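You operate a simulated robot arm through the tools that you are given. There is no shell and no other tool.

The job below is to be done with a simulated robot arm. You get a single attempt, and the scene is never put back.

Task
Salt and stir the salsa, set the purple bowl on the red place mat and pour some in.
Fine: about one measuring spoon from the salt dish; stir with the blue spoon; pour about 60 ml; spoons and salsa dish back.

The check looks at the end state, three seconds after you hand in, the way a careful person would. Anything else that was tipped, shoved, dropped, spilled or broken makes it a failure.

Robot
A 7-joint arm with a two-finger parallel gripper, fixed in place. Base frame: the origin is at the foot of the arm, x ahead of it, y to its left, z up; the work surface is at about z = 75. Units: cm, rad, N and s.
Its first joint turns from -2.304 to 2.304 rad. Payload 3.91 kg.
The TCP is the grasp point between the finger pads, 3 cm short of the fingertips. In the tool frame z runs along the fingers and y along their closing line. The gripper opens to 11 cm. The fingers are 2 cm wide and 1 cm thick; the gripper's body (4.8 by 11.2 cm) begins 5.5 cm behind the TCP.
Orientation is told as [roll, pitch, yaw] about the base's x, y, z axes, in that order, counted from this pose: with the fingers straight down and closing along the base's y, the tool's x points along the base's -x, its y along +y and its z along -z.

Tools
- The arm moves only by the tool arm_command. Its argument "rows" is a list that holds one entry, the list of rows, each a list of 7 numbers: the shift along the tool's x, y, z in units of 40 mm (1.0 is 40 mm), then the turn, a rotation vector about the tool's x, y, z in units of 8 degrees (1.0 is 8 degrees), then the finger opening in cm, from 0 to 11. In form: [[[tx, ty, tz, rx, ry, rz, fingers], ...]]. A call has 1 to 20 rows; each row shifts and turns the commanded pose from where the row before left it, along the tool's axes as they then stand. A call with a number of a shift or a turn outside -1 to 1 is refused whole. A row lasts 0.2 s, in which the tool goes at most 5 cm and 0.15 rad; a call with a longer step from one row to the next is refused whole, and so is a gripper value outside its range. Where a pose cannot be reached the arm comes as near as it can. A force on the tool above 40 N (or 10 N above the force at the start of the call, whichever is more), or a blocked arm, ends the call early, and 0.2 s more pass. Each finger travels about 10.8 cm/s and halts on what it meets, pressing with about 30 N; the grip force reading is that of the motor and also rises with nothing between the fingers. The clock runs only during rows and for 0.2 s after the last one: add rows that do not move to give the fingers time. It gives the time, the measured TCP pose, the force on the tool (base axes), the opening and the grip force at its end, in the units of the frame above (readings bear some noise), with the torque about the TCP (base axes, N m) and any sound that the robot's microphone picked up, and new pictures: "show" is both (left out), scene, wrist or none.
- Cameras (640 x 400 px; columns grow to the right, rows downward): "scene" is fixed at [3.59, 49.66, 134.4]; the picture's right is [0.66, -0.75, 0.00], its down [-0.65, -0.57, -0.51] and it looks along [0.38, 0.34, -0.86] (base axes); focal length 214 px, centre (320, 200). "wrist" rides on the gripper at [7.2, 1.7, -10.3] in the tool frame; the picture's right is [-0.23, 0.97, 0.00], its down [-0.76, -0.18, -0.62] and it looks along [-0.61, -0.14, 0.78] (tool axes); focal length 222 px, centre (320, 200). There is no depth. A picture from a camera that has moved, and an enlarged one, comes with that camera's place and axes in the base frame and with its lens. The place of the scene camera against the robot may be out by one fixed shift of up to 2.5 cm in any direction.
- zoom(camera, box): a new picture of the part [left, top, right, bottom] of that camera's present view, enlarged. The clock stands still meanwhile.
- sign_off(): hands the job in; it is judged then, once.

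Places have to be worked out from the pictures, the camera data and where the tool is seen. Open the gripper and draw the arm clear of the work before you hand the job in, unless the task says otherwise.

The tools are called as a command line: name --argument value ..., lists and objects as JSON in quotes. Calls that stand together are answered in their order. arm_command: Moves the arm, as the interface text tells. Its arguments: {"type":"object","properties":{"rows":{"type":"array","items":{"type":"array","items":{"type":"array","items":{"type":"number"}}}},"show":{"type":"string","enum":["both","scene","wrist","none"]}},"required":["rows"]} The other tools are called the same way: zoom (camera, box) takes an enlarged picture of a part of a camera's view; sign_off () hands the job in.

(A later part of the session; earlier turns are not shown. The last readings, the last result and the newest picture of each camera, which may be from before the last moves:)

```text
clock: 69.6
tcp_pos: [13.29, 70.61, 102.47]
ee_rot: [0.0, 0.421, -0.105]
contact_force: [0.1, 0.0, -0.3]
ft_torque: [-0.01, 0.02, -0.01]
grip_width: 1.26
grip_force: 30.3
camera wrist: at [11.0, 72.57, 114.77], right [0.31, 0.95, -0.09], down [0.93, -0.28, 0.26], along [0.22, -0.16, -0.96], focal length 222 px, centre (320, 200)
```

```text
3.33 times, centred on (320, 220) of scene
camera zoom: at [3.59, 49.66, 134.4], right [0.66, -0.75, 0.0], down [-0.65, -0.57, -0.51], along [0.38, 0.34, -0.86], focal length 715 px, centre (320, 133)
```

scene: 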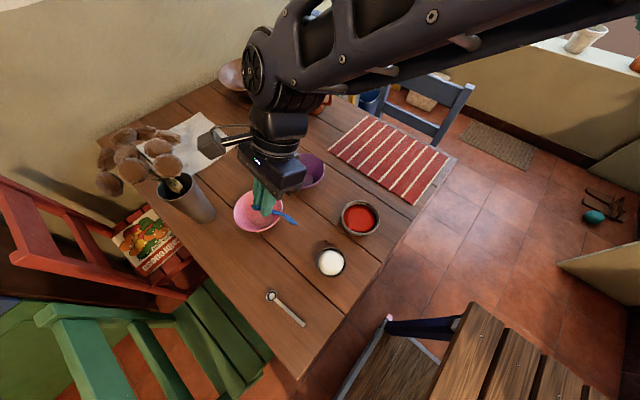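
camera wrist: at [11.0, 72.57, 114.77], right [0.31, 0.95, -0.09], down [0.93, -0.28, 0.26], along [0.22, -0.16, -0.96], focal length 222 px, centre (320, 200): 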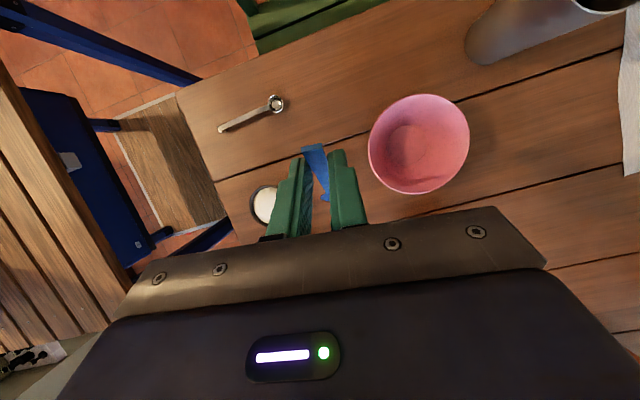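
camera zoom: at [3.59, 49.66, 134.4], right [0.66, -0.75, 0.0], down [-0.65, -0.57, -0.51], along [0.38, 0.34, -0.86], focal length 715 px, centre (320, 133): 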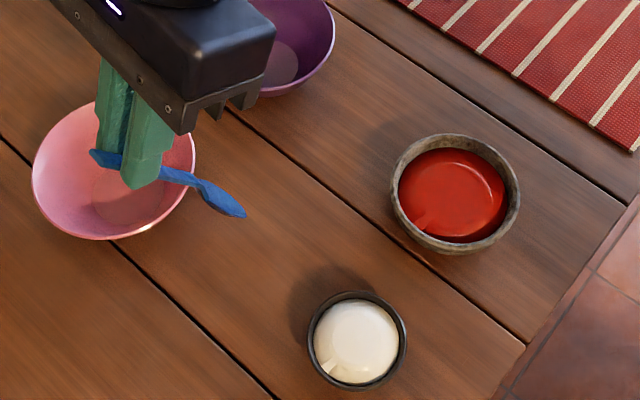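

No drips on the table. I level the spoon and lower it most of the way toward its original pose.

arm_command --rows '[[[0, 0, 0, 0, -1, 0, 0], [0, 0, 0, 0, -1, 0, 0], [0, 0, 0, 0, -1, 0, 0], [0, 0, 0, 0, -1, 0, 0], [0, 0, 0, 0, -1, 0, 0], [0, 0, 0, 0, -1, 0, 0], [0, 0, 0, 0, -1, 0, 0], [0, 0, 0, 0, -1, 0, 0], [0.395, 0.045, 0.322, 0, 0, 0, 0], [0.643, 0, 0.766, 0, 0, 0, 0], [0.643, 0, 0.766, 0, 0, 0, 0], [0.643, 0, 0.766, 0, 0, 0, 0], [0.643, 0, 0.766, 0, 0, 0, 0], [0.3215, 0, 0.383, 0, 0, 0, 0], [0, 0, 0, 0, 0, 0, 0]]]'

zoom --camera "scene" --box '[240, 180, 400, 280]'

```text
clock: 72.8
tcp_pos: [12.65, 71.15, 82.47]
ee_rot: [-0.001, -0.698, -0.106]
contact_force: [0.3, -0.6, -0.2]
ft_torque: [-0.03, 0.04, -0.03]
grip_width: 1.27
grip_force: 30.3
camera wrist: at [0.72, 74.09, 85.62], right [0.27, 0.95, 0.15], down [0.16, -0.2, 0.97], along [0.95, -0.24, -0.21], focal length 222 px, centre (320, 200)
```

scene: 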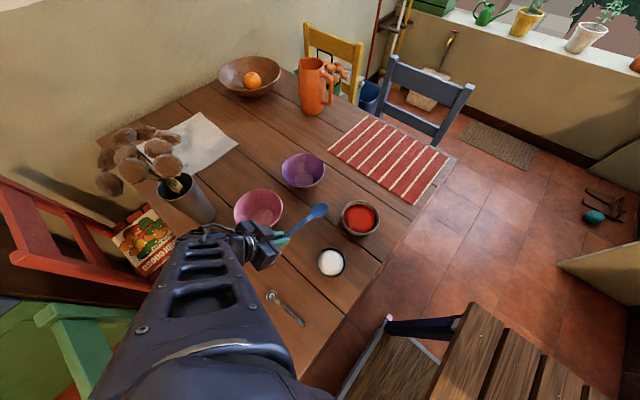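
wrist: 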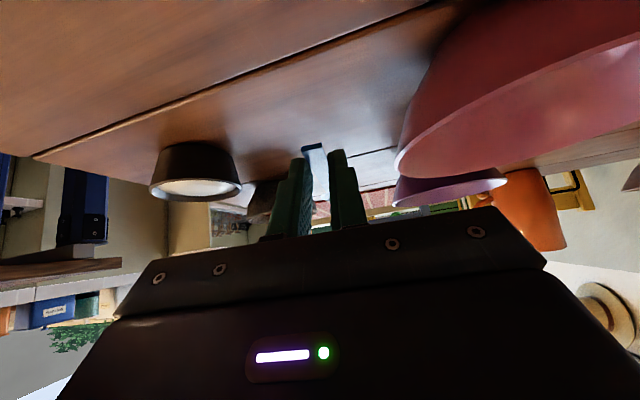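

```text
4.00 times, centred on (320, 230) of scene
camera zoom: at [3.59, 49.66, 134.4], right [0.66, -0.75, 0.0], down [-0.65, -0.57, -0.51], along [0.38, 0.34, -0.86], focal length 858 px, centre (320, 80)
```

zoom: 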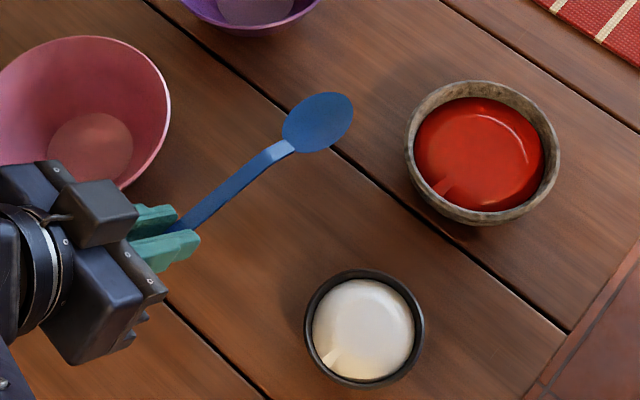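

About 4 cm remains to the resting pose, with small x/y corrections. I lower slowly and check before releasing.

arm_command --rows '[[[0.25, -0.036, 0.35, 0, 0, 0, 0], [0.25, -0.036, 0.35, 0, 0, 0, 0], [0.08, 0, 0.115, 0, 0, 0, 0], [0, 0, 0, 0, 0, 0, 0]]]'

zoom --camera "scene" --box '[240, 180, 400, 280]'

```text
clock: 73.8
tcp_pos: [13.07, 70.62, 78.5]
ee_rot: [0.001, -0.698, -0.104]
contact_force: [-1.1, 1.0, 6.4]
ft_torque: [-0.1, -0.83, 0.06]
grip_width: 1.26
grip_force: 30.3
camera wrist: at [1.17, 73.56, 81.57], right [0.27, 0.95, 0.15], down [0.16, -0.2, 0.97], along [0.95, -0.24, -0.21], focal length 222 px, centre (320, 200)
```

scene: 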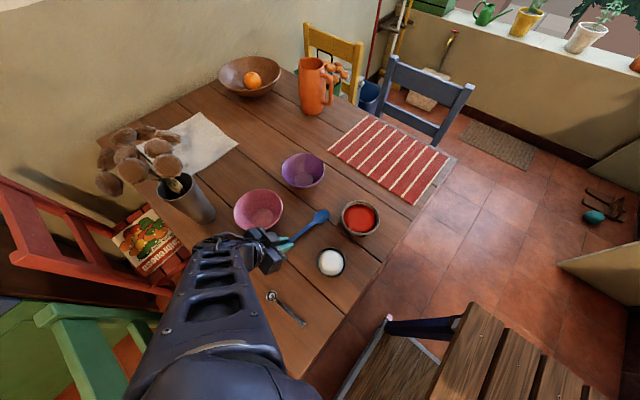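
wrist: 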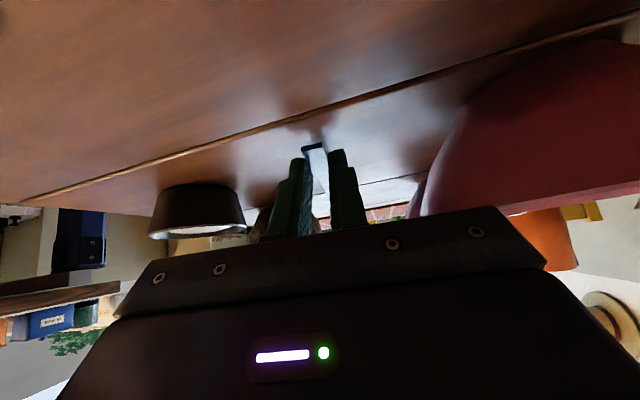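

```text
4.00 times, centred on (320, 230) of scene
camera zoom: at [3.59, 49.66, 134.4], right [0.66, -0.75, 0.0], down [-0.65, -0.57, -0.51], along [0.38, 0.34, -0.86], focal length 858 px, centre (320, 80)
```

zoom: 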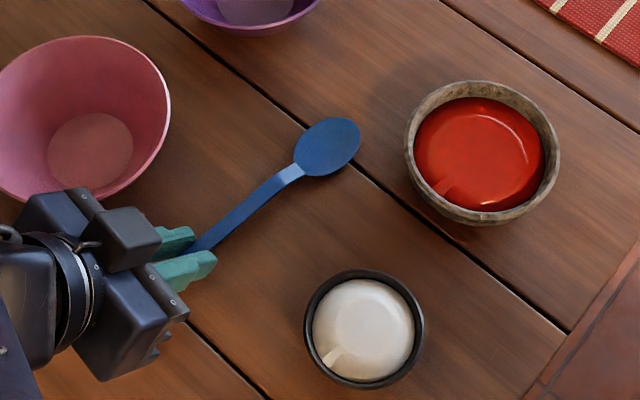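

The bowl is touching the table (6 N) and the spoon sits about 0.4 cm off its original spot. I raise slightly, shift back by (-0.25,+0.28), and settle gently.

arm_command --rows '[[[-0.05, 0, -0.06, 0, 0, 0, 0], [0.053, 0.063, -0.0447, 0, 0, 0, 0], [0, 0, 0, 0, 0, 0, 0]]]' --show "scene"

zoom --camera "scene" --box '[240, 180, 400, 280]'

```text
clock: 74.6
tcp_pos: [12.8, 70.84, 78.83]
ee_rot: [-0.001, -0.698, -0.104]
contact_force: [0.4, 0.5, -1.1]
ft_torque: [0.02, 0.06, 0.03]
grip_width: 1.27
grip_force: 30.3
```

scene: 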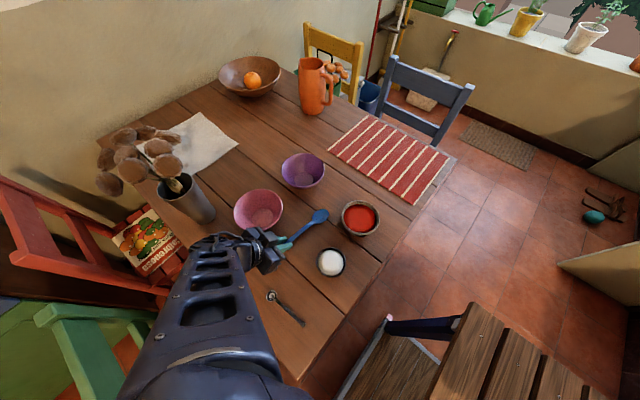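

```text
4.00 times, centred on (320, 230) of scene
camera zoom: at [3.59, 49.66, 134.4], right [0.66, -0.75, 0.0], down [-0.65, -0.57, -0.51], along [0.38, 0.34, -0.86], focal length 858 px, centre (320, 80)
```

zoom: 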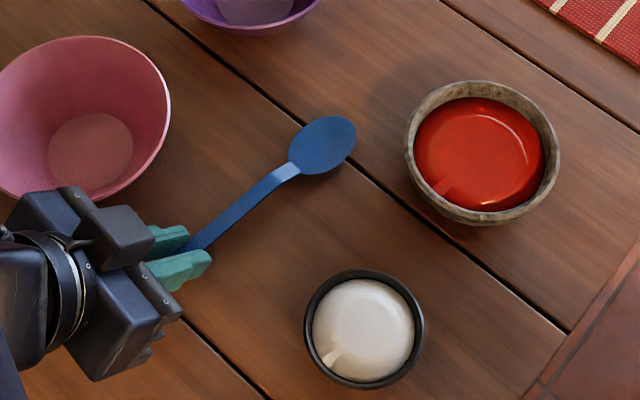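

The spoon is back over its original spot. I lower about 0.25 cm and open gently.

arm_command --rows '[[[0.036, 0, 0.043, 0, 0, 0, 0], [0, 0, 0, 0, 0, 0, 0], [0, 0, 0, 0, 0, 0, 1.5], [0, 0, 0, 0, 0, 0, 2.2], [0, 0, 0, 0, 0, 0, 3.2], [0, 0, 0, 0, 0, 0, 3.2]]]'

zoom --camera "scene" --box '[240, 180, 400, 280]'

zoom --camera "wrist" --box '[200, 60, 440, 260]'

```text
clock: 76.0
tcp_pos: [12.76, 70.83, 78.59]
ee_rot: [0.0, -0.698, -0.103]
contact_force: [0.6, 0.6, 0.4]
ft_torque: [0.01, 0.04, -0.07]
grip_width: 3.2
grip_force: 0.0
camera wrist: at [0.89, 73.86, 81.74], right [0.27, 0.95, 0.15], down [0.16, -0.2, 0.97], along [0.95, -0.24, -0.21], focal length 222 px, centre (320, 200)
```

scene: 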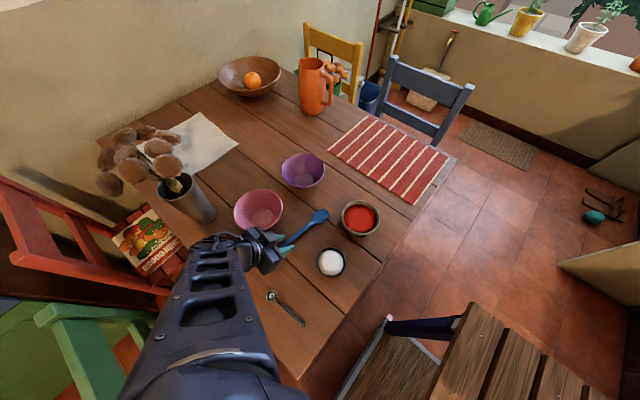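
wrist: 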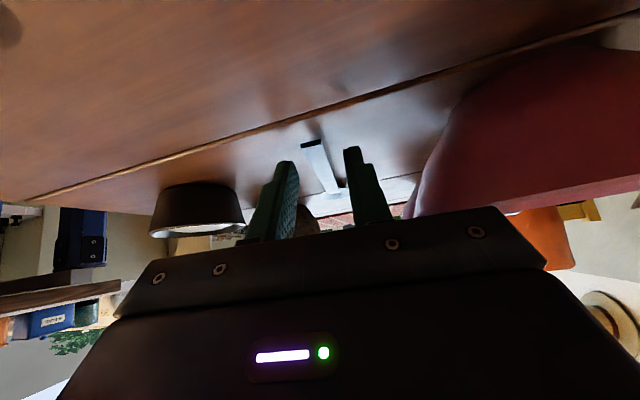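

```text
4.00 times, centred on (320, 230) of scene
camera zoom: at [3.59, 49.66, 134.4], right [0.66, -0.75, 0.0], down [-0.65, -0.57, -0.51], along [0.38, 0.34, -0.86], focal length 858 px, centre (320, 80)
```

zoom: 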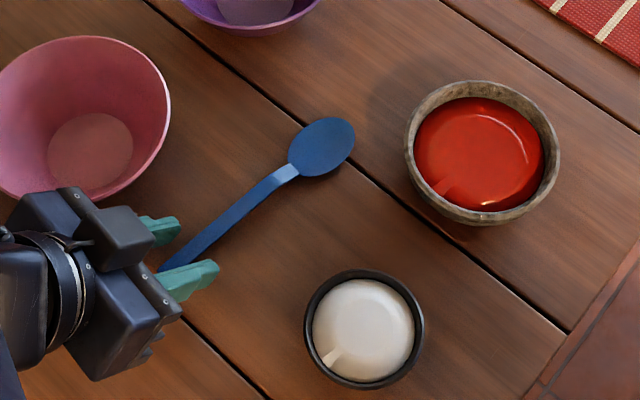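

```text
2.00 times, centred on (320, 160) of wrist
camera zoom: at [0.89, 73.86, 81.74], right [0.27, 0.95, 0.15], down [0.16, -0.2, 0.97], along [0.95, -0.24, -0.21], focal length 444 px, centre (320, 280)
```

zoom: 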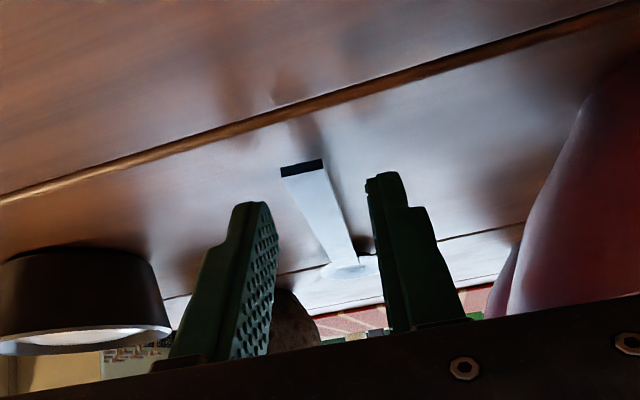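

Both spoons are back. I rise clear of the handle and bring the hand upright, then move to look at the purple bowl.

arm_command --rows '[[[-0.3215, 0, -0.383, 0, 0, 0, 3.2], [-0.643, 0, -0.766, 0, 0, 0, 3.2], [-0.643, 0, -0.766, 0, 0, 0, 3.2], [-0.643, 0, -0.766, 0, 0, 0, 3.2], [-0.643, 0, -0.766, 0, 0, 0, 3.2], [0, 0, 0, 0, 1, 0, 4], [0, 0, 0, 0, 1, 0, 4], [0, 0, 0, 0, 1, 0, 4], [0, 0, 0, 0, 1, 0, 4], [0, 0, 0, 0, 1, 0, 4], [0, 0, 0, 0, 0, -0.75, 4], [-0.9, -0.05, -0.2, 0, 0, 0, 4], [-0.9, -0.05, -0.2, 0, 0, 0, 4], [-0.9, -0.05, -0.2, 0, 0, 0, 4], [-0.9, -0.05, -0.2, 0, 0, 0, 4], [0, 0, 0, 0, 0, 0, 4]]]'

zoom --camera "scene" --box '[230, 180, 390, 305]'

zoom --camera "wrist" --box '[320, 60, 640, 260]'

```text
clock: 79.4
tcp_pos: [27.08, 69.77, 99.7]
ee_rot: [0.0, 0.0, 0.001]
contact_force: [-0.4, 0.3, 0.4]
ft_torque: [0.0, -0.05, 0.0]
grip_width: 3.98
grip_force: 0.1
camera wrist: at [19.88, 71.53, 110.01], right [0.23, 0.97, 0.0], down [0.76, -0.18, 0.62], along [0.61, -0.14, -0.78], focal length 222 px, centre (320, 200)
```

scene: 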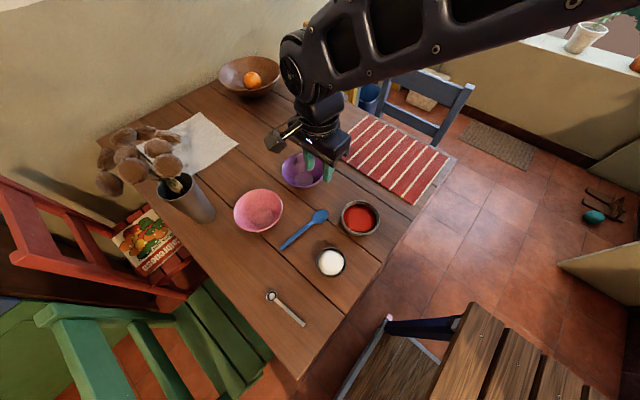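
wrist: 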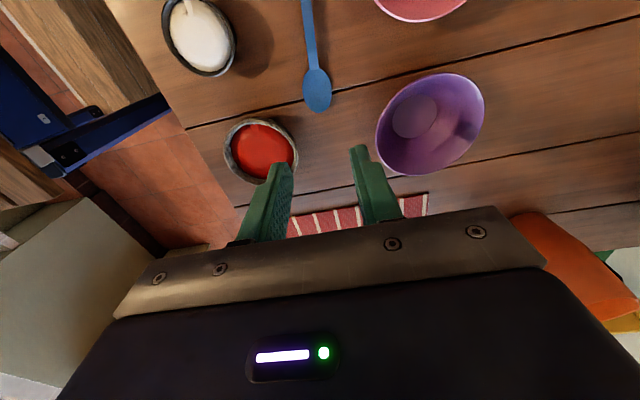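

```text
3.20 times, centred on (310, 242) of scene
camera zoom: at [3.59, 49.66, 134.4], right [0.66, -0.75, 0.0], down [-0.65, -0.57, -0.51], along [0.38, 0.34, -0.86], focal length 686 px, centre (352, 64)
```

zoom: 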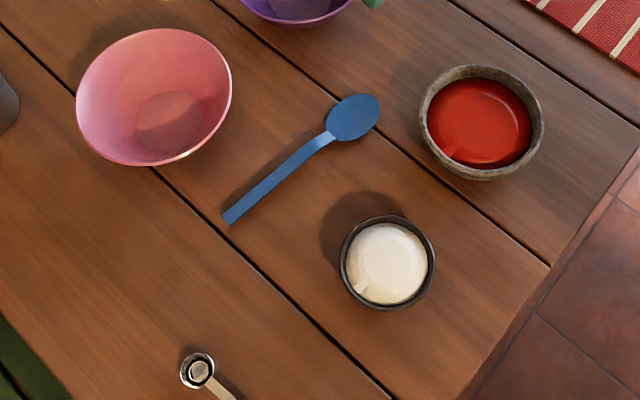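

```text
2.00 times, centred on (480, 160) of wrist
camera zoom: at [19.88, 71.53, 110.01], right [0.23, 0.97, 0.0], down [0.76, -0.18, 0.62], along [0.61, -0.14, -0.78], focal length 444 px, centre (0, 280)
```

zoom: 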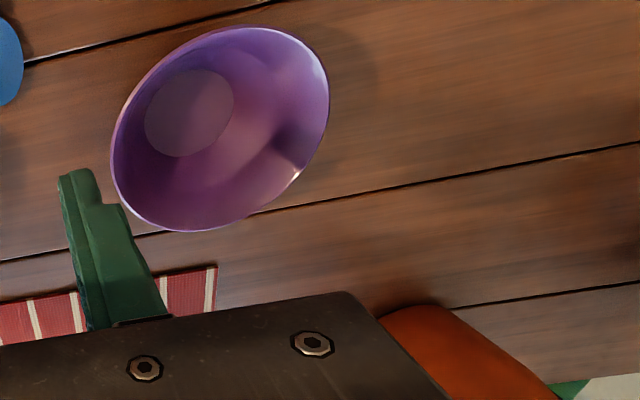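

The table is tidy and both spoons are where they started. I put the purple bowl's centre at about (34.0,82.8) with rim radius 6.7 and rim height about 81. I tilt 20° to match the wall slope and move above the near rim point (34,76.4).

arm_command --rows '[[[0, 0, 0, -1, 0, 0, 4], [0, 0, 0, -1, 0, 0, 4], [0, 0, 0, -0.5, 0, 0, 4], [-0.577, 0.3, 0.793, 0, 0, 0, 4], [-0.577, 0.3, 0.793, 0, 0, 0, 4], [-0.577, 0.3, 0.793, 0, 0, 0, 4], [0, 0, 0, 0, 0, 0, 4]]]'

zoom --camera "wrist" --box '[200, 20, 520, 240]'

zoom --camera "scene" --box '[250, 110, 378, 210]'

```text
clock: 81.0
tcp_pos: [33.97, 76.3, 91.87]
ee_rot: [0.348, 0.0, 0.0]
contact_force: [-0.7, -0.4, 0.8]
ft_torque: [-0.01, -0.01, 0.02]
grip_width: 3.97
grip_force: 0.0
camera wrist: at [26.77, 74.41, 102.13], right [0.23, 0.92, 0.33], down [0.76, -0.38, 0.52], along [0.61, 0.14, -0.78], focal length 222 px, centre (320, 200)
```

scene: 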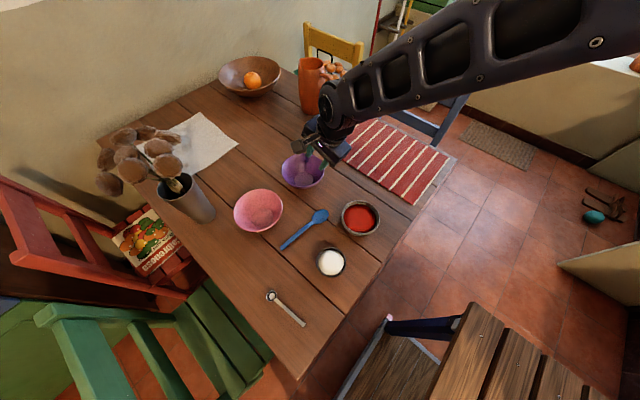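
wrist: 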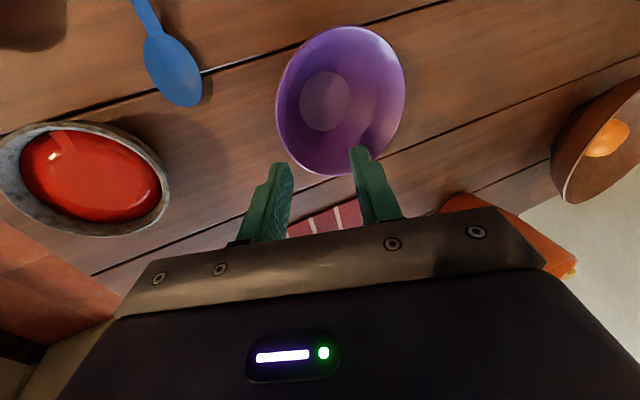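

```text
1.82 times, centred on (360, 130) of wrist
camera zoom: at [26.77, 74.41, 102.13], right [0.23, 0.92, 0.33], down [0.76, -0.38, 0.52], along [0.61, 0.14, -0.78], focal length 404 px, centre (247, 327)
```

zoom: 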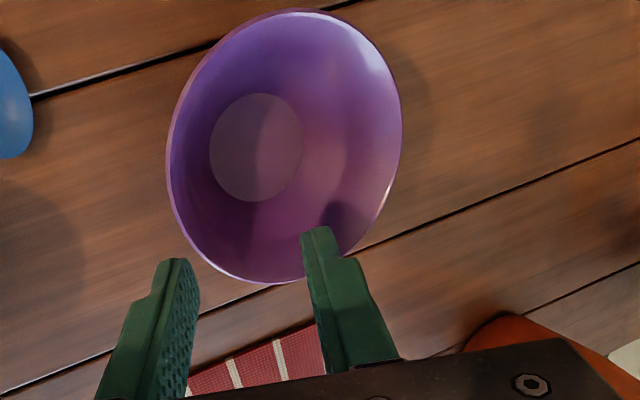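

```text
4.00 times, centred on (314, 160) of scene
camera zoom: at [3.59, 49.66, 134.4], right [0.66, -0.75, 0.0], down [-0.65, -0.57, -0.51], along [0.38, 0.34, -0.86], focal length 858 px, centre (344, 360)
```

zoom: 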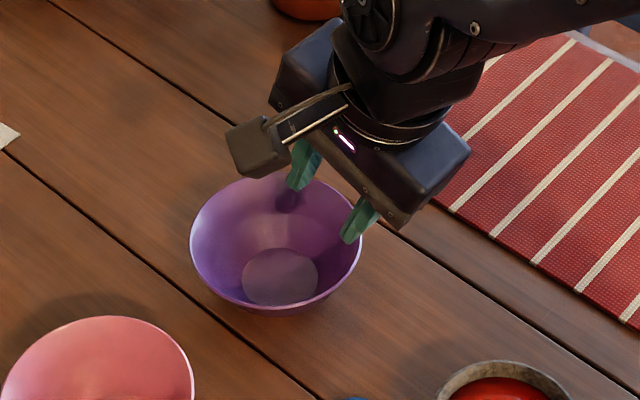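

The fingers straddle the near rim from above. I descend vertically to just above rim height to verify alignment before going down around the wall.

arm_command --rows '[[[0, -0.317, 0.896, 0, 0, 0, 4], [0, -0.27, 0.77, 0, 0, 0, 4], [0, 0, 0, 0, 0, 0, 4]]]'

zoom --camera "wrist" --box '[200, 40, 520, 240]'

zoom --camera "scene" --box '[250, 110, 378, 210]'

```text
clock: 81.8
tcp_pos: [33.95, 76.76, 85.08]
ee_rot: [0.351, 0.0, 0.0]
contact_force: [-0.5, 0.4, -0.1]
ft_torque: [-0.04, 0.01, 0.03]
grip_width: 4.0
grip_force: 0.1
camera wrist: at [26.7, 74.74, 95.24], right [0.23, 0.92, 0.33], down [0.76, -0.38, 0.52], along [0.61, 0.14, -0.78], focal length 222 px, centre (320, 200)
```

scene: 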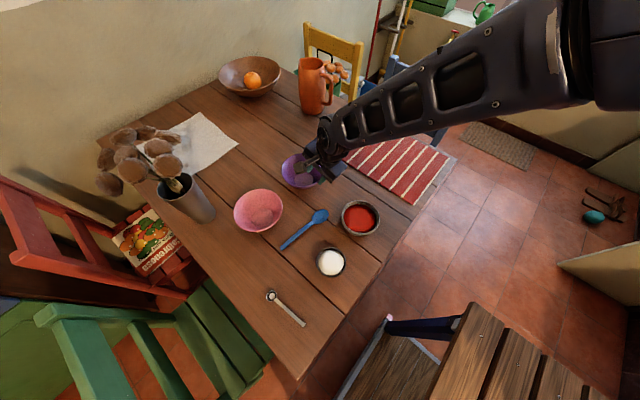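
wrist: 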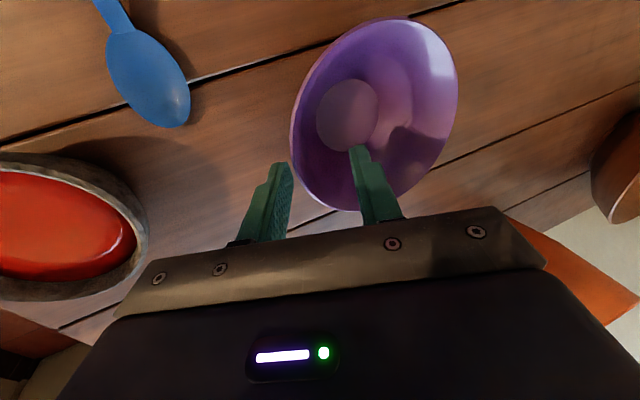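

```text
2.00 times, centred on (360, 140) of wrist
camera zoom: at [26.7, 74.74, 95.24], right [0.23, 0.92, 0.33], down [0.76, -0.38, 0.52], along [0.61, 0.14, -0.78], focal length 444 px, centre (240, 320)
```

zoom: 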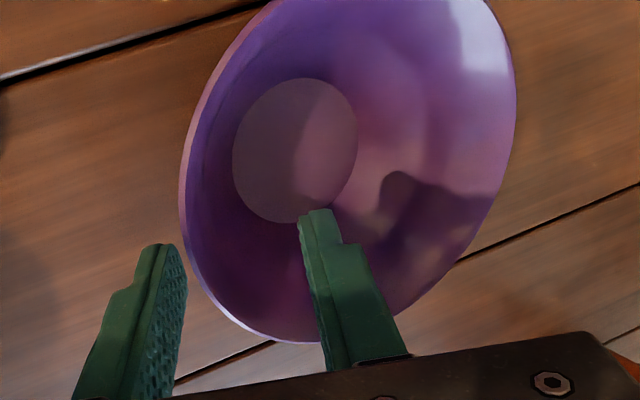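

```text
4.00 times, centred on (314, 160) of scene
camera zoom: at [3.59, 49.66, 134.4], right [0.66, -0.75, 0.0], down [-0.65, -0.57, -0.51], along [0.38, 0.34, -0.86], focal length 858 px, centre (344, 360)
```

zoom: 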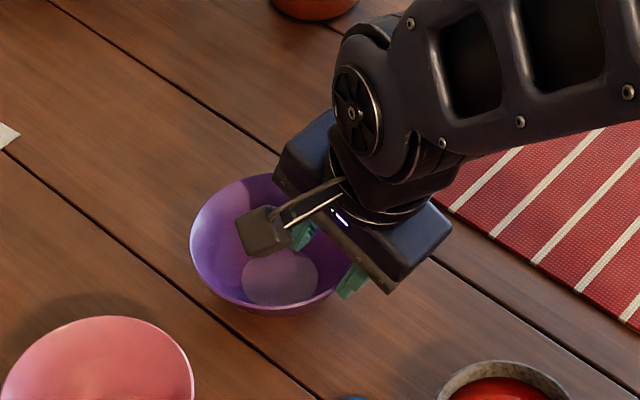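

The near rim is at about (34,76.2,81.3). The outer finger is close to it, so I shift 0.35 cm toward -y and lower around the wall.

arm_command --rows '[[[0, -0.082, -0.03, 0, 0, 0, 4], [0, -0.1, 0.276, 0, 0, 0, 4], [0, -0.1, 0.276, 0, 0, 0, 4], [0, -0.1, 0.276, 0, 0, 0, 4], [0, -0.1, 0.276, 0, 0, 0, 4], [0, 0, 0, 0, 0, 0, 4]]]'

zoom --camera "wrist" --box '[200, 40, 520, 240]'

```text
clock: 83.2
tcp_pos: [34.2, 76.3, 80.37]
ee_rot: [0.349, 0.0, 0.0]
contact_force: [0.0, -0.2, 0.4]
ft_torque: [0.02, 0.01, 0.04]
grip_width: 3.98
grip_force: 0.0
camera wrist: at [27.01, 74.41, 90.49], right [0.23, 0.92, 0.33], down [0.76, -0.38, 0.52], along [0.61, 0.14, -0.78], focal length 222 px, centre (320, 200)
```

scene: 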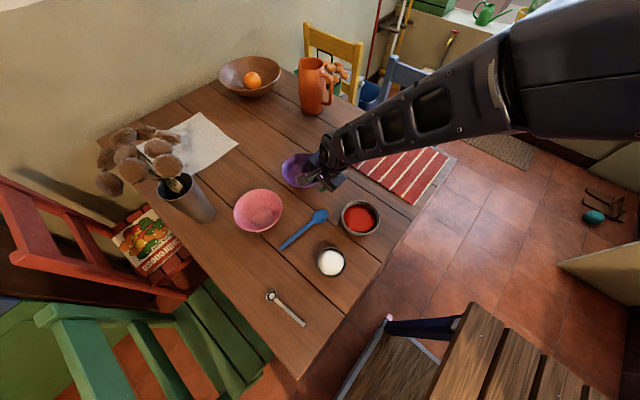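
wrist: 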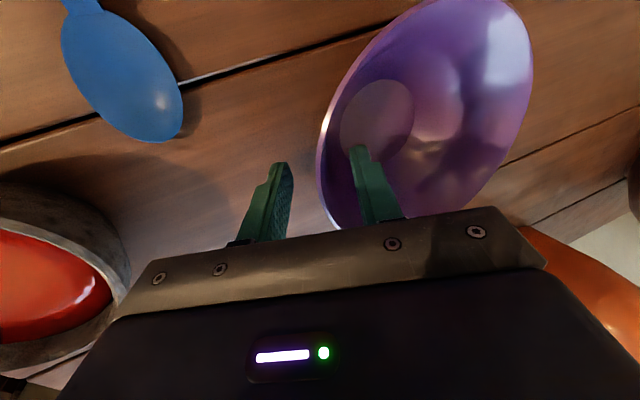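

```text
2.00 times, centred on (360, 140) of wrist
camera zoom: at [27.01, 74.41, 90.49], right [0.23, 0.92, 0.33], down [0.76, -0.38, 0.52], along [0.61, 0.14, -0.78], focal length 444 px, centre (240, 320)
```

zoom: 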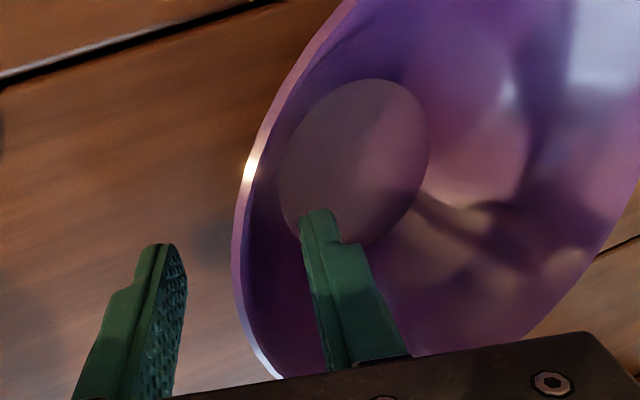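

The inner finger is inside the bowl and the outer one outside, with the rim between them. I close on the wall.

arm_command --rows '[[[0, 0, 0, 0, 0, 0, 3], [0, 0, 0, 0, 0, 0, 2], [0, 0, 0, 0, 0, 0, 1], [0, 0, 0, 0, 0, 0, 0], [0, 0, 0, 0, 0, 0, 0], [0, 0, 0, 0, 0, 0, 0]]]'

zoom --camera "wrist" --box '[200, 40, 520, 240]'

zoom --camera "scene" --box '[250, 110, 378, 210]'

```text
clock: 84.6
tcp_pos: [34.26, 76.47, 80.4]
ee_rot: [0.349, 0.002, -0.001]
contact_force: [2.1, 5.9, 13.9]
ft_torque: [1.6, 0.14, -0.16]
grip_width: 1.29
grip_force: 30.2
camera wrist: at [27.02, 74.42, 90.56], right [0.23, 0.91, 0.34], down [0.76, -0.38, 0.52], along [0.61, 0.14, -0.78], focal length 222 px, centre (320, 200)
```

scene: 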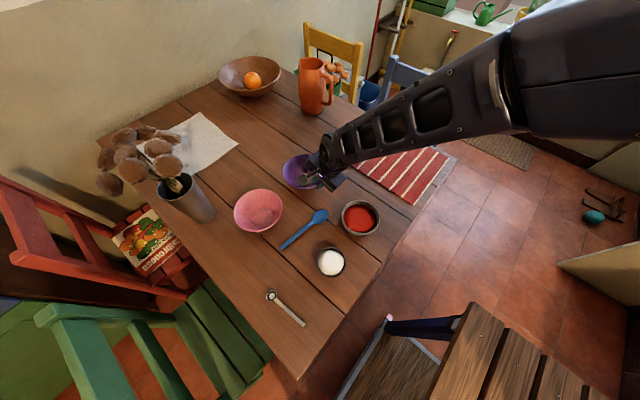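
wrist: 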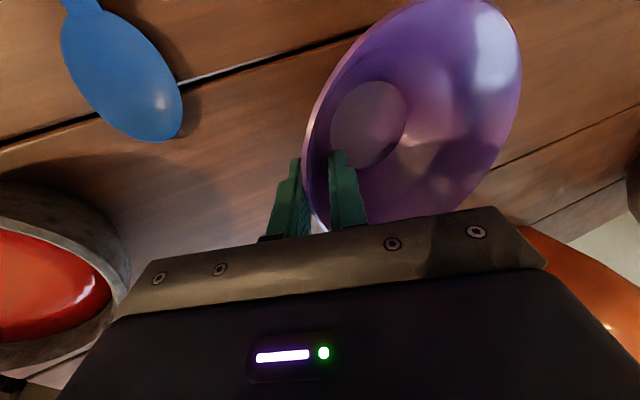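

```text
2.00 times, centred on (360, 140) of wrist
camera zoom: at [27.02, 74.42, 90.56], right [0.23, 0.91, 0.34], down [0.76, -0.38, 0.52], along [0.61, 0.14, -0.78], focal length 444 px, centre (240, 320)
```

zoom: 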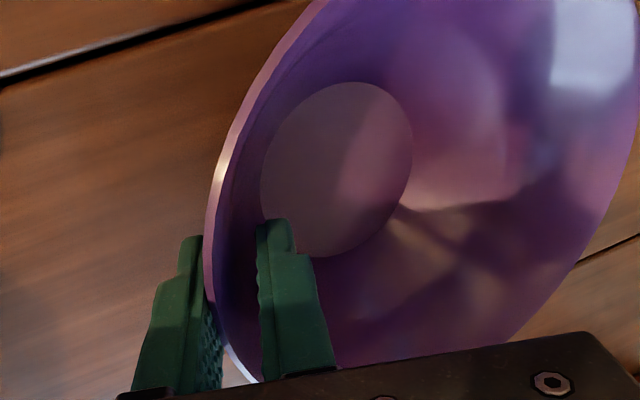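

```text
4.00 times, centred on (314, 160) of scene
camera zoom: at [3.59, 49.66, 134.4], right [0.66, -0.75, 0.0], down [-0.65, -0.57, -0.51], along [0.38, 0.34, -0.86], focal length 858 px, centre (344, 360)
```

zoom: 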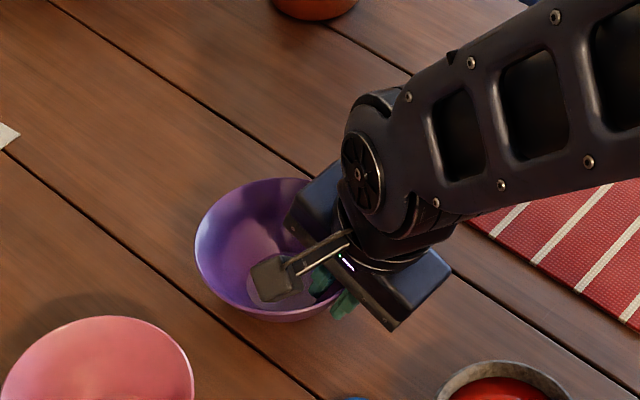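

Closing left a 1.29 cm gap and 14 N of upward load, so the pads sit too deep and don't match the wall's slope. I open again and will re-grip shallower with more tilt.

arm_command --rows '[[[0, 0, 0, 0, 0, 0, 1.8], [0, 0, 0, 0, 0, 0, 2.6], [0, 0, 0, 0, 0, 0, 3.4], [0, 0, 0, 0, 0, 0, 3.4], [0, 0.1, -0.276, 0, 0, 0, 3.4], [0, 0.1, -0.276, 0, 0, 0, 3.4], [0, 0.1, -0.276, 0, 0, 0, 3.4], [0, 0.1, -0.276, 0, 0, 0, 3.4], [0, 0, 0, -0.5, 0, 0, 3.4], [0, 0, 0, -1, 0, 0, 3.4], [0, 0, 0, 0, 0, 0, 3.4]]]'

zoom --camera "wrist" --box '[200, 40, 520, 240]'

zoom --camera "scene" --box '[250, 110, 378, 210]'

```text
clock: 87.0
tcp_pos: [34.02, 76.4, 85.01]
ee_rot: [0.562, 0.0, 0.0]
contact_force: [0.7, -0.1, 0.0]
ft_torque: [0.0, -0.01, -0.02]
grip_width: 3.37
grip_force: 0.1
camera wrist: at [26.87, 72.37, 94.55], right [0.23, 0.83, 0.52], down [0.76, -0.48, 0.43], along [0.61, 0.3, -0.74], focal length 222 px, centre (320, 200)
```

scene: 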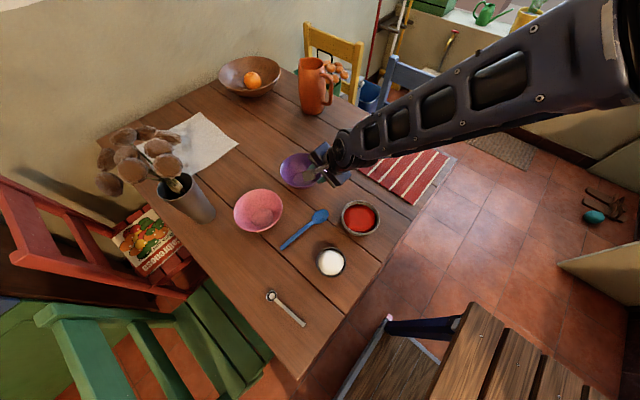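
wrist: 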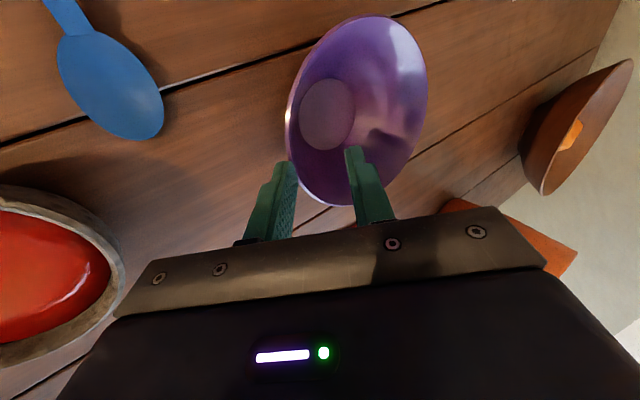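

```text
2.00 times, centred on (360, 140) of wrist
camera zoom: at [26.87, 72.37, 94.55], right [0.23, 0.83, 0.52], down [0.76, -0.48, 0.43], along [0.61, 0.3, -0.74], focal length 444 px, centre (240, 320)
```

zoom: 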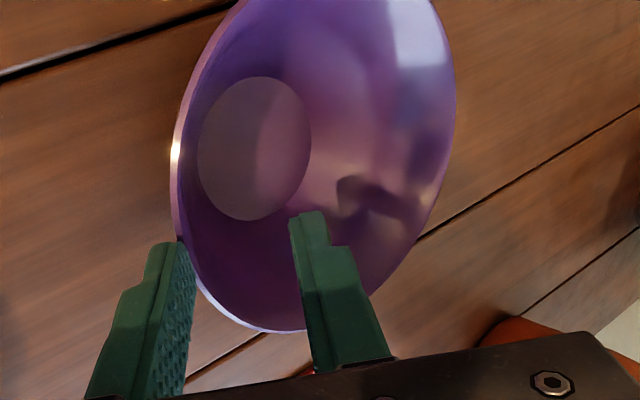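

```text
4.00 times, centred on (314, 160) of scene
camera zoom: at [3.59, 49.66, 134.4], right [0.66, -0.75, 0.0], down [-0.65, -0.57, -0.51], along [0.38, 0.34, -0.86], focal length 858 px, centre (344, 360)
```

zoom: 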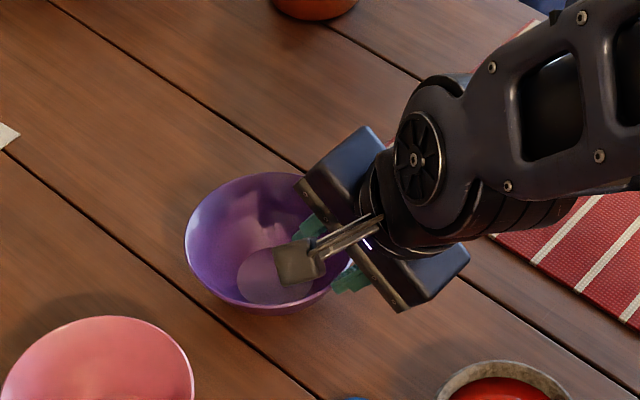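

The bowl relaxed with its near rim at about (34,76.5,81.3). I now have 32° of tilt, so I shift outward first, then lower so only 1.5 cm of finger overlaps the rim, and close.

arm_command --rows '[[[0, -0.127, -0.08, 0, 0, 0, 3.4], [0, -0.167, 0.264, 0, 0, 0, 3.4], [0, -0.167, 0.264, 0, 0, 0, 3.4], [0, 0, 0, 0, 0, 0, 3.4]]]' --show "wrist"

zoom --camera "wrist" --box '[200, 40, 520, 240]'

```text
clock: 88.0
tcp_pos: [33.95, 76.01, 82.55]
ee_rot: [0.559, 0.0, 0.0]
contact_force: [-0.6, 0.3, 0.7]
ft_torque: [0.01, -0.03, 0.01]
grip_width: 3.39
grip_force: 0.1
camera wrist: at [26.71, 71.88, 92.07], right [0.23, 0.83, 0.52], down [0.76, -0.48, 0.43], along [0.61, 0.3, -0.74], focal length 222 px, centre (320, 200)
```

wrist: 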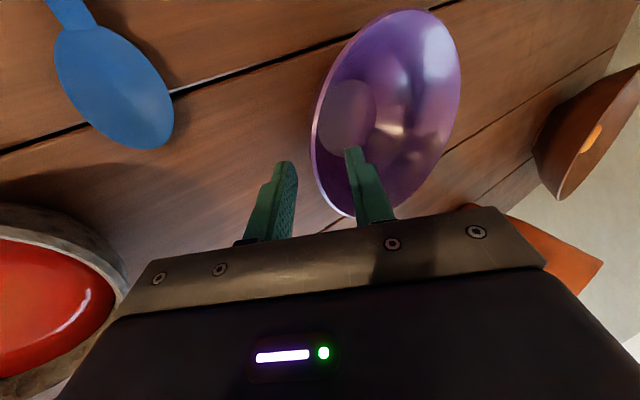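

```text
2.00 times, centred on (360, 140) of wrist
camera zoom: at [26.71, 71.88, 92.07], right [0.23, 0.83, 0.52], down [0.76, -0.48, 0.43], along [0.61, 0.3, -0.74], focal length 444 px, centre (240, 320)
```

zoom: 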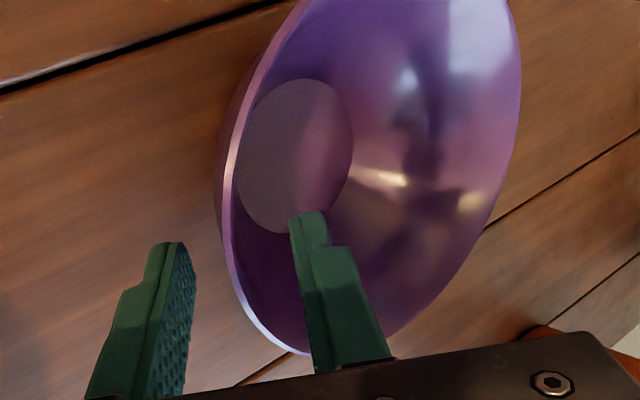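

The rim is midway between the pads and the wall direction looks aligned with the fingers. I close gradually.

arm_command --rows '[[[0, 0, 0, 0, 0, 0, 2.5], [0, 0, 0, 0, 0, 0, 1.6], [0, 0, 0, 0, 0, 0, 0.8], [0, 0, 0, 0, 0, 0, 0], [0, 0, 0, 0, 0, 0, 0], [0, 0, 0, 0, 0, 0, 0]]]' --show "both"

zoom --camera "wrist" --box '[200, 40, 520, 240]'

```text
clock: 89.4
tcp_pos: [33.96, 75.84, 82.59]
ee_rot: [0.559, 0.001, 0.001]
contact_force: [0.7, 0.7, 0.6]
ft_torque: [-0.05, 0.03, -0.02]
grip_width: 0.58
grip_force: 30.0
camera wrist: at [26.72, 71.88, 92.09], right [0.23, 0.83, 0.52], down [0.76, -0.48, 0.43], along [0.61, 0.3, -0.74], focal length 222 px, centre (320, 200)
```

scene: 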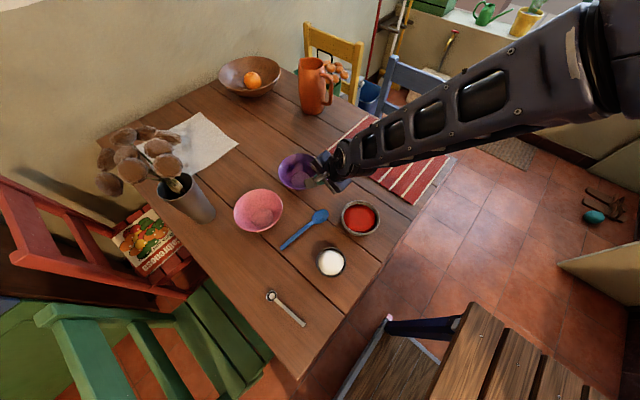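
wrist: 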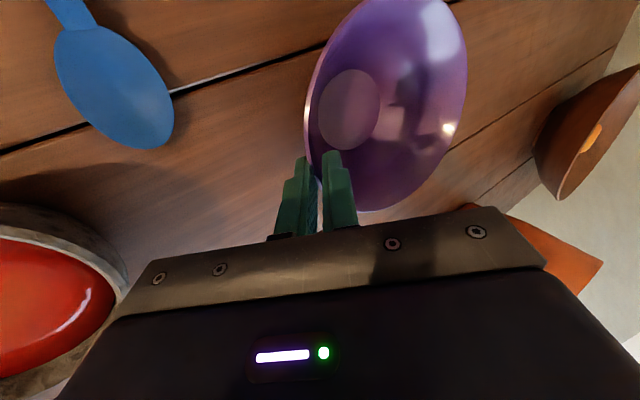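

```text
2.00 times, centred on (360, 140) of wrist
camera zoom: at [26.72, 71.88, 92.09], right [0.23, 0.83, 0.52], down [0.76, -0.48, 0.43], along [0.61, 0.3, -0.74], focal length 444 px, centre (240, 320)
```

zoom: 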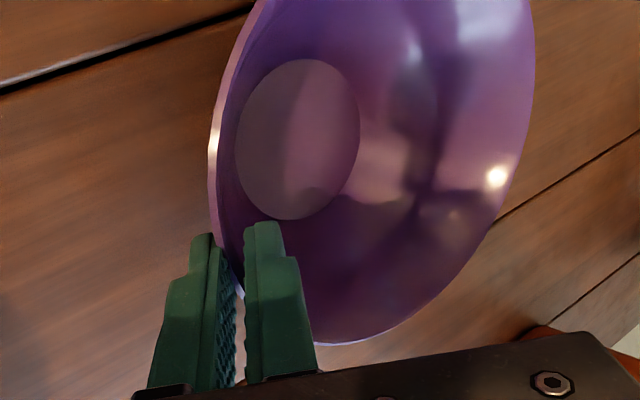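

The grip is now good: 0.58 cm gap and no residual load. I lift 3 cm to check that the bowl holds level.

arm_command --rows '[[[0, 0.1325, -0.212, 0, 0, 0, 0], [0, 0.1325, -0.212, 0, 0, 0, 0], [0, 0.1325, -0.212, 0, 0, 0, 0], [0, 0, 0, 0, 0, 0, 0]]]'

zoom --camera "scene" --box '[250, 110, 378, 210]'

zoom --camera "wrist" --box '[200, 40, 520, 240]'

```text
clock: 90.4
tcp_pos: [34.07, 75.87, 85.55]
ee_rot: [0.56, -0.002, 0.0]
contact_force: [1.2, -0.2, -1.9]
ft_torque: [-0.18, -0.02, -0.04]
grip_width: 0.57
grip_force: 29.8
camera wrist: at [26.94, 71.88, 95.05], right [0.23, 0.83, 0.52], down [0.76, -0.48, 0.43], along [0.61, 0.29, -0.74], focal length 222 px, centre (320, 200)
```

scene: 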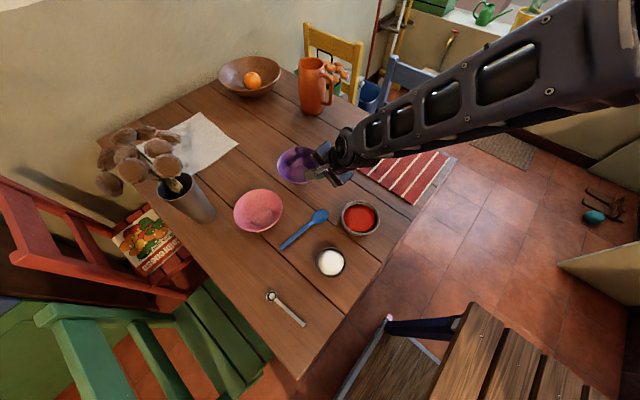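
wrist: 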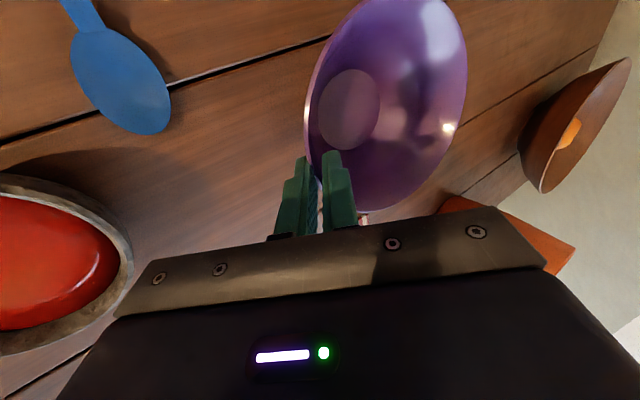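

```text
4.00 times, centred on (314, 160) of scene
camera zoom: at [3.59, 49.66, 134.4], right [0.66, -0.75, 0.0], down [-0.65, -0.57, -0.51], along [0.38, 0.34, -0.86], focal length 858 px, centre (344, 360)
```

zoom: 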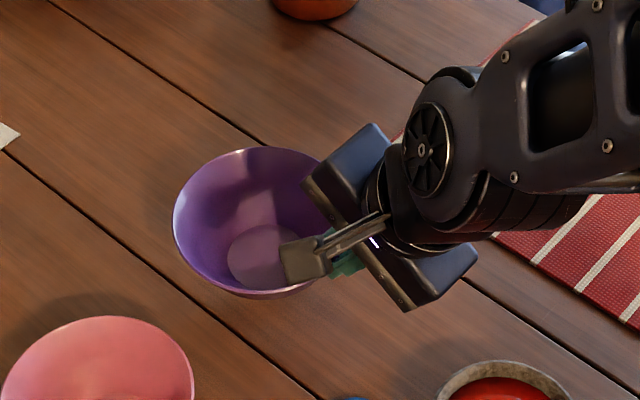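

```text
2.00 times, centred on (360, 140) of wrist
camera zoom: at [26.94, 71.88, 95.05], right [0.23, 0.83, 0.52], down [0.76, -0.48, 0.43], along [0.61, 0.29, -0.74], focal length 444 px, centre (240, 320)
```

zoom: 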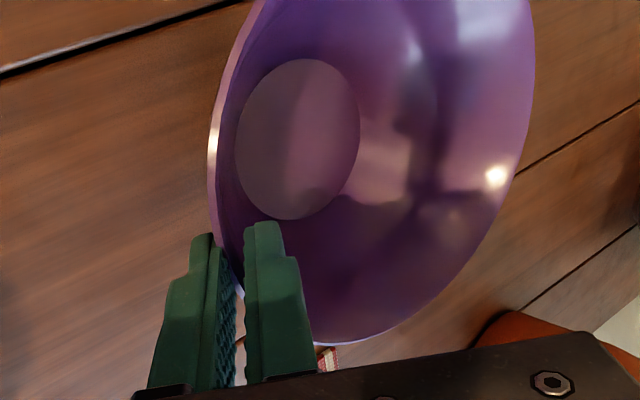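

The bowl is held steadily (about 0.2 kg) and hasn't rotated in the grip. I raise it to about 95 cm and carry it over the mat, aiming for a bowl centre near (59,65).

arm_command --rows '[[[0, 0.265, -0.424, 0, 0, 0, 0], [0, 0.53, -0.848, 0, 0, 0, 0], [0, 0.465, -0.742, 0, 0, 0, 0], [-0.39, -0.2425, -0.1515, 0, 0, 0, 0], [-0.781, -0.485, -0.303, 0, 0, 0, 0], [-0.781, -0.485, -0.303, 0, 0, 0, 0], [-0.781, -0.485, -0.303, 0, 0, 0, 0], [-0.781, -0.485, -0.303, 0, 0, 0, 0], [-0.781, -0.485, -0.303, 0, 0, 0, 0], [-0.781, -0.485, -0.303, 0, 0, 0, 0], [-0.781, -0.485, -0.303, 0, 0, 0, 0], [-0.39, -0.2425, -0.1515, 0, 0, 0, 0], [0, 0, 0, 0, 0, 0, 0]]]'

zoom --camera "scene" --box '[290, 90, 482, 210]'

```text
clock: 93.2
tcp_pos: [58.93, 57.32, 95.01]
ee_rot: [0.558, 0.001, 0.002]
contact_force: [-0.7, -1.0, -2.4]
ft_torque: [-0.21, 0.02, -0.01]
grip_width: 0.59
grip_force: 29.8
camera wrist: at [51.88, 53.48, 104.54], right [0.23, 0.83, 0.52], down [0.76, -0.48, 0.43], along [0.61, 0.3, -0.74], focal length 222 px, centre (320, 200)
```

scene: 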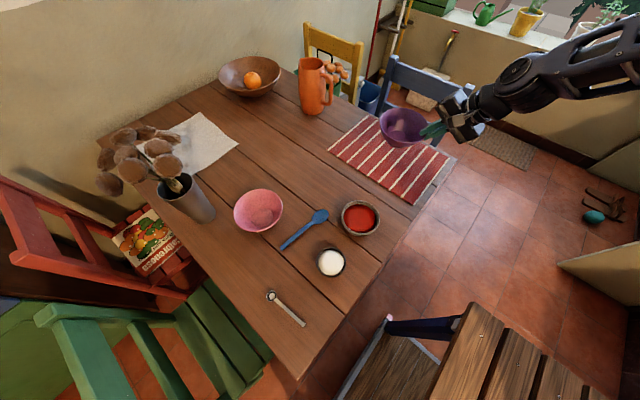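
wrist: 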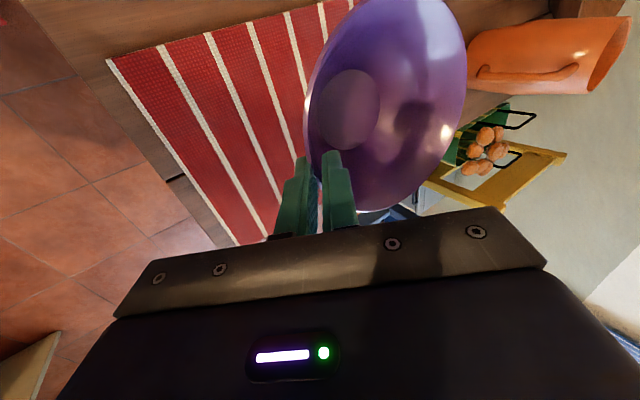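

```text
3.33 times, centred on (386, 150) of scene
camera zoom: at [3.59, 49.66, 134.4], right [0.66, -0.75, 0.0], down [-0.65, -0.57, -0.51], along [0.38, 0.34, -0.86], focal length 715 px, centre (100, 367)
```

zoom: 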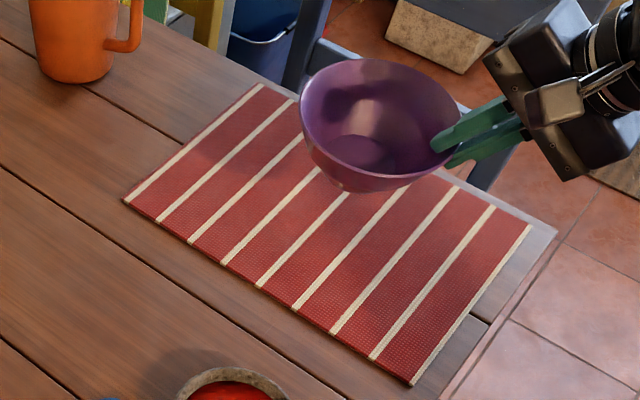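

The wrist view puts the mat's near corner at about (50.2,49.8), so the bowl at (59,64.7) will sit wholly on the mat. I lower it to just above.

arm_command --rows '[[[0, -0.381, 0.61, 0, 0, 0, 0], [0, -0.381, 0.61, 0, 0, 0, 0], [0, -0.381, 0.61, 0, 0, 0, 0], [0, -0.32, 0.51, 0, 0, 0, 0], [0, 0, 0, 0, 0, 0, 0]]]'

zoom --camera "scene" --box '[290, 90, 482, 210]'

```text
clock: 94.4
tcp_pos: [58.9, 57.38, 84.07]
ee_rot: [0.557, 0.001, 0.001]
contact_force: [-1.1, -0.1, -3.1]
ft_torque: [-0.17, -0.06, -0.02]
grip_width: 0.56
grip_force: 29.5
camera wrist: at [51.74, 53.39, 93.59], right [0.23, 0.83, 0.52], down [0.76, -0.48, 0.43], along [0.61, 0.3, -0.74], focal length 222 px, centre (320, 200)
```

scene: 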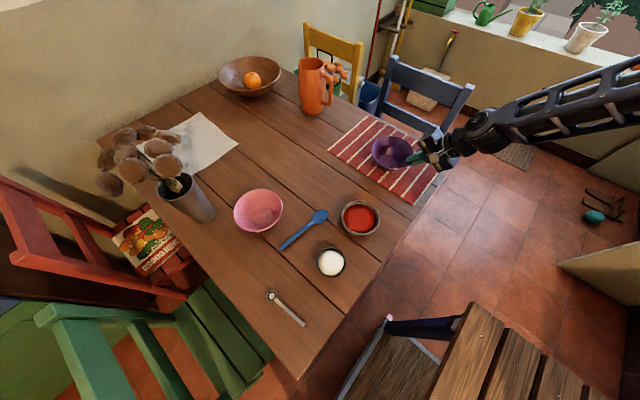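
wrist: 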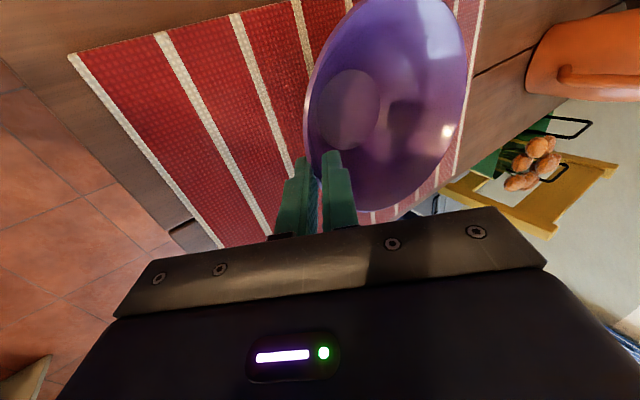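

```text
3.33 times, centred on (386, 150) of scene
camera zoom: at [3.59, 49.66, 134.4], right [0.66, -0.75, 0.0], down [-0.65, -0.57, -0.51], along [0.38, 0.34, -0.86], focal length 715 px, centre (100, 367)
```

zoom: 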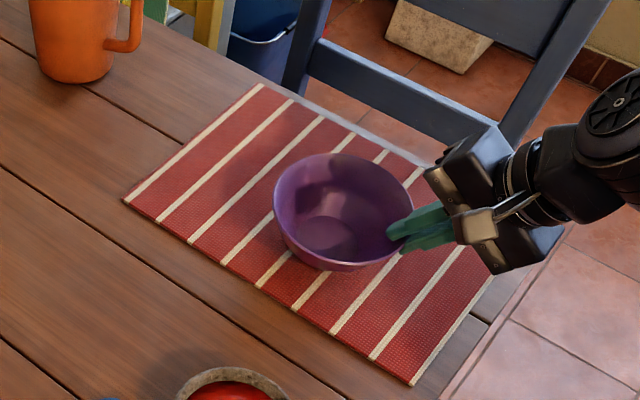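

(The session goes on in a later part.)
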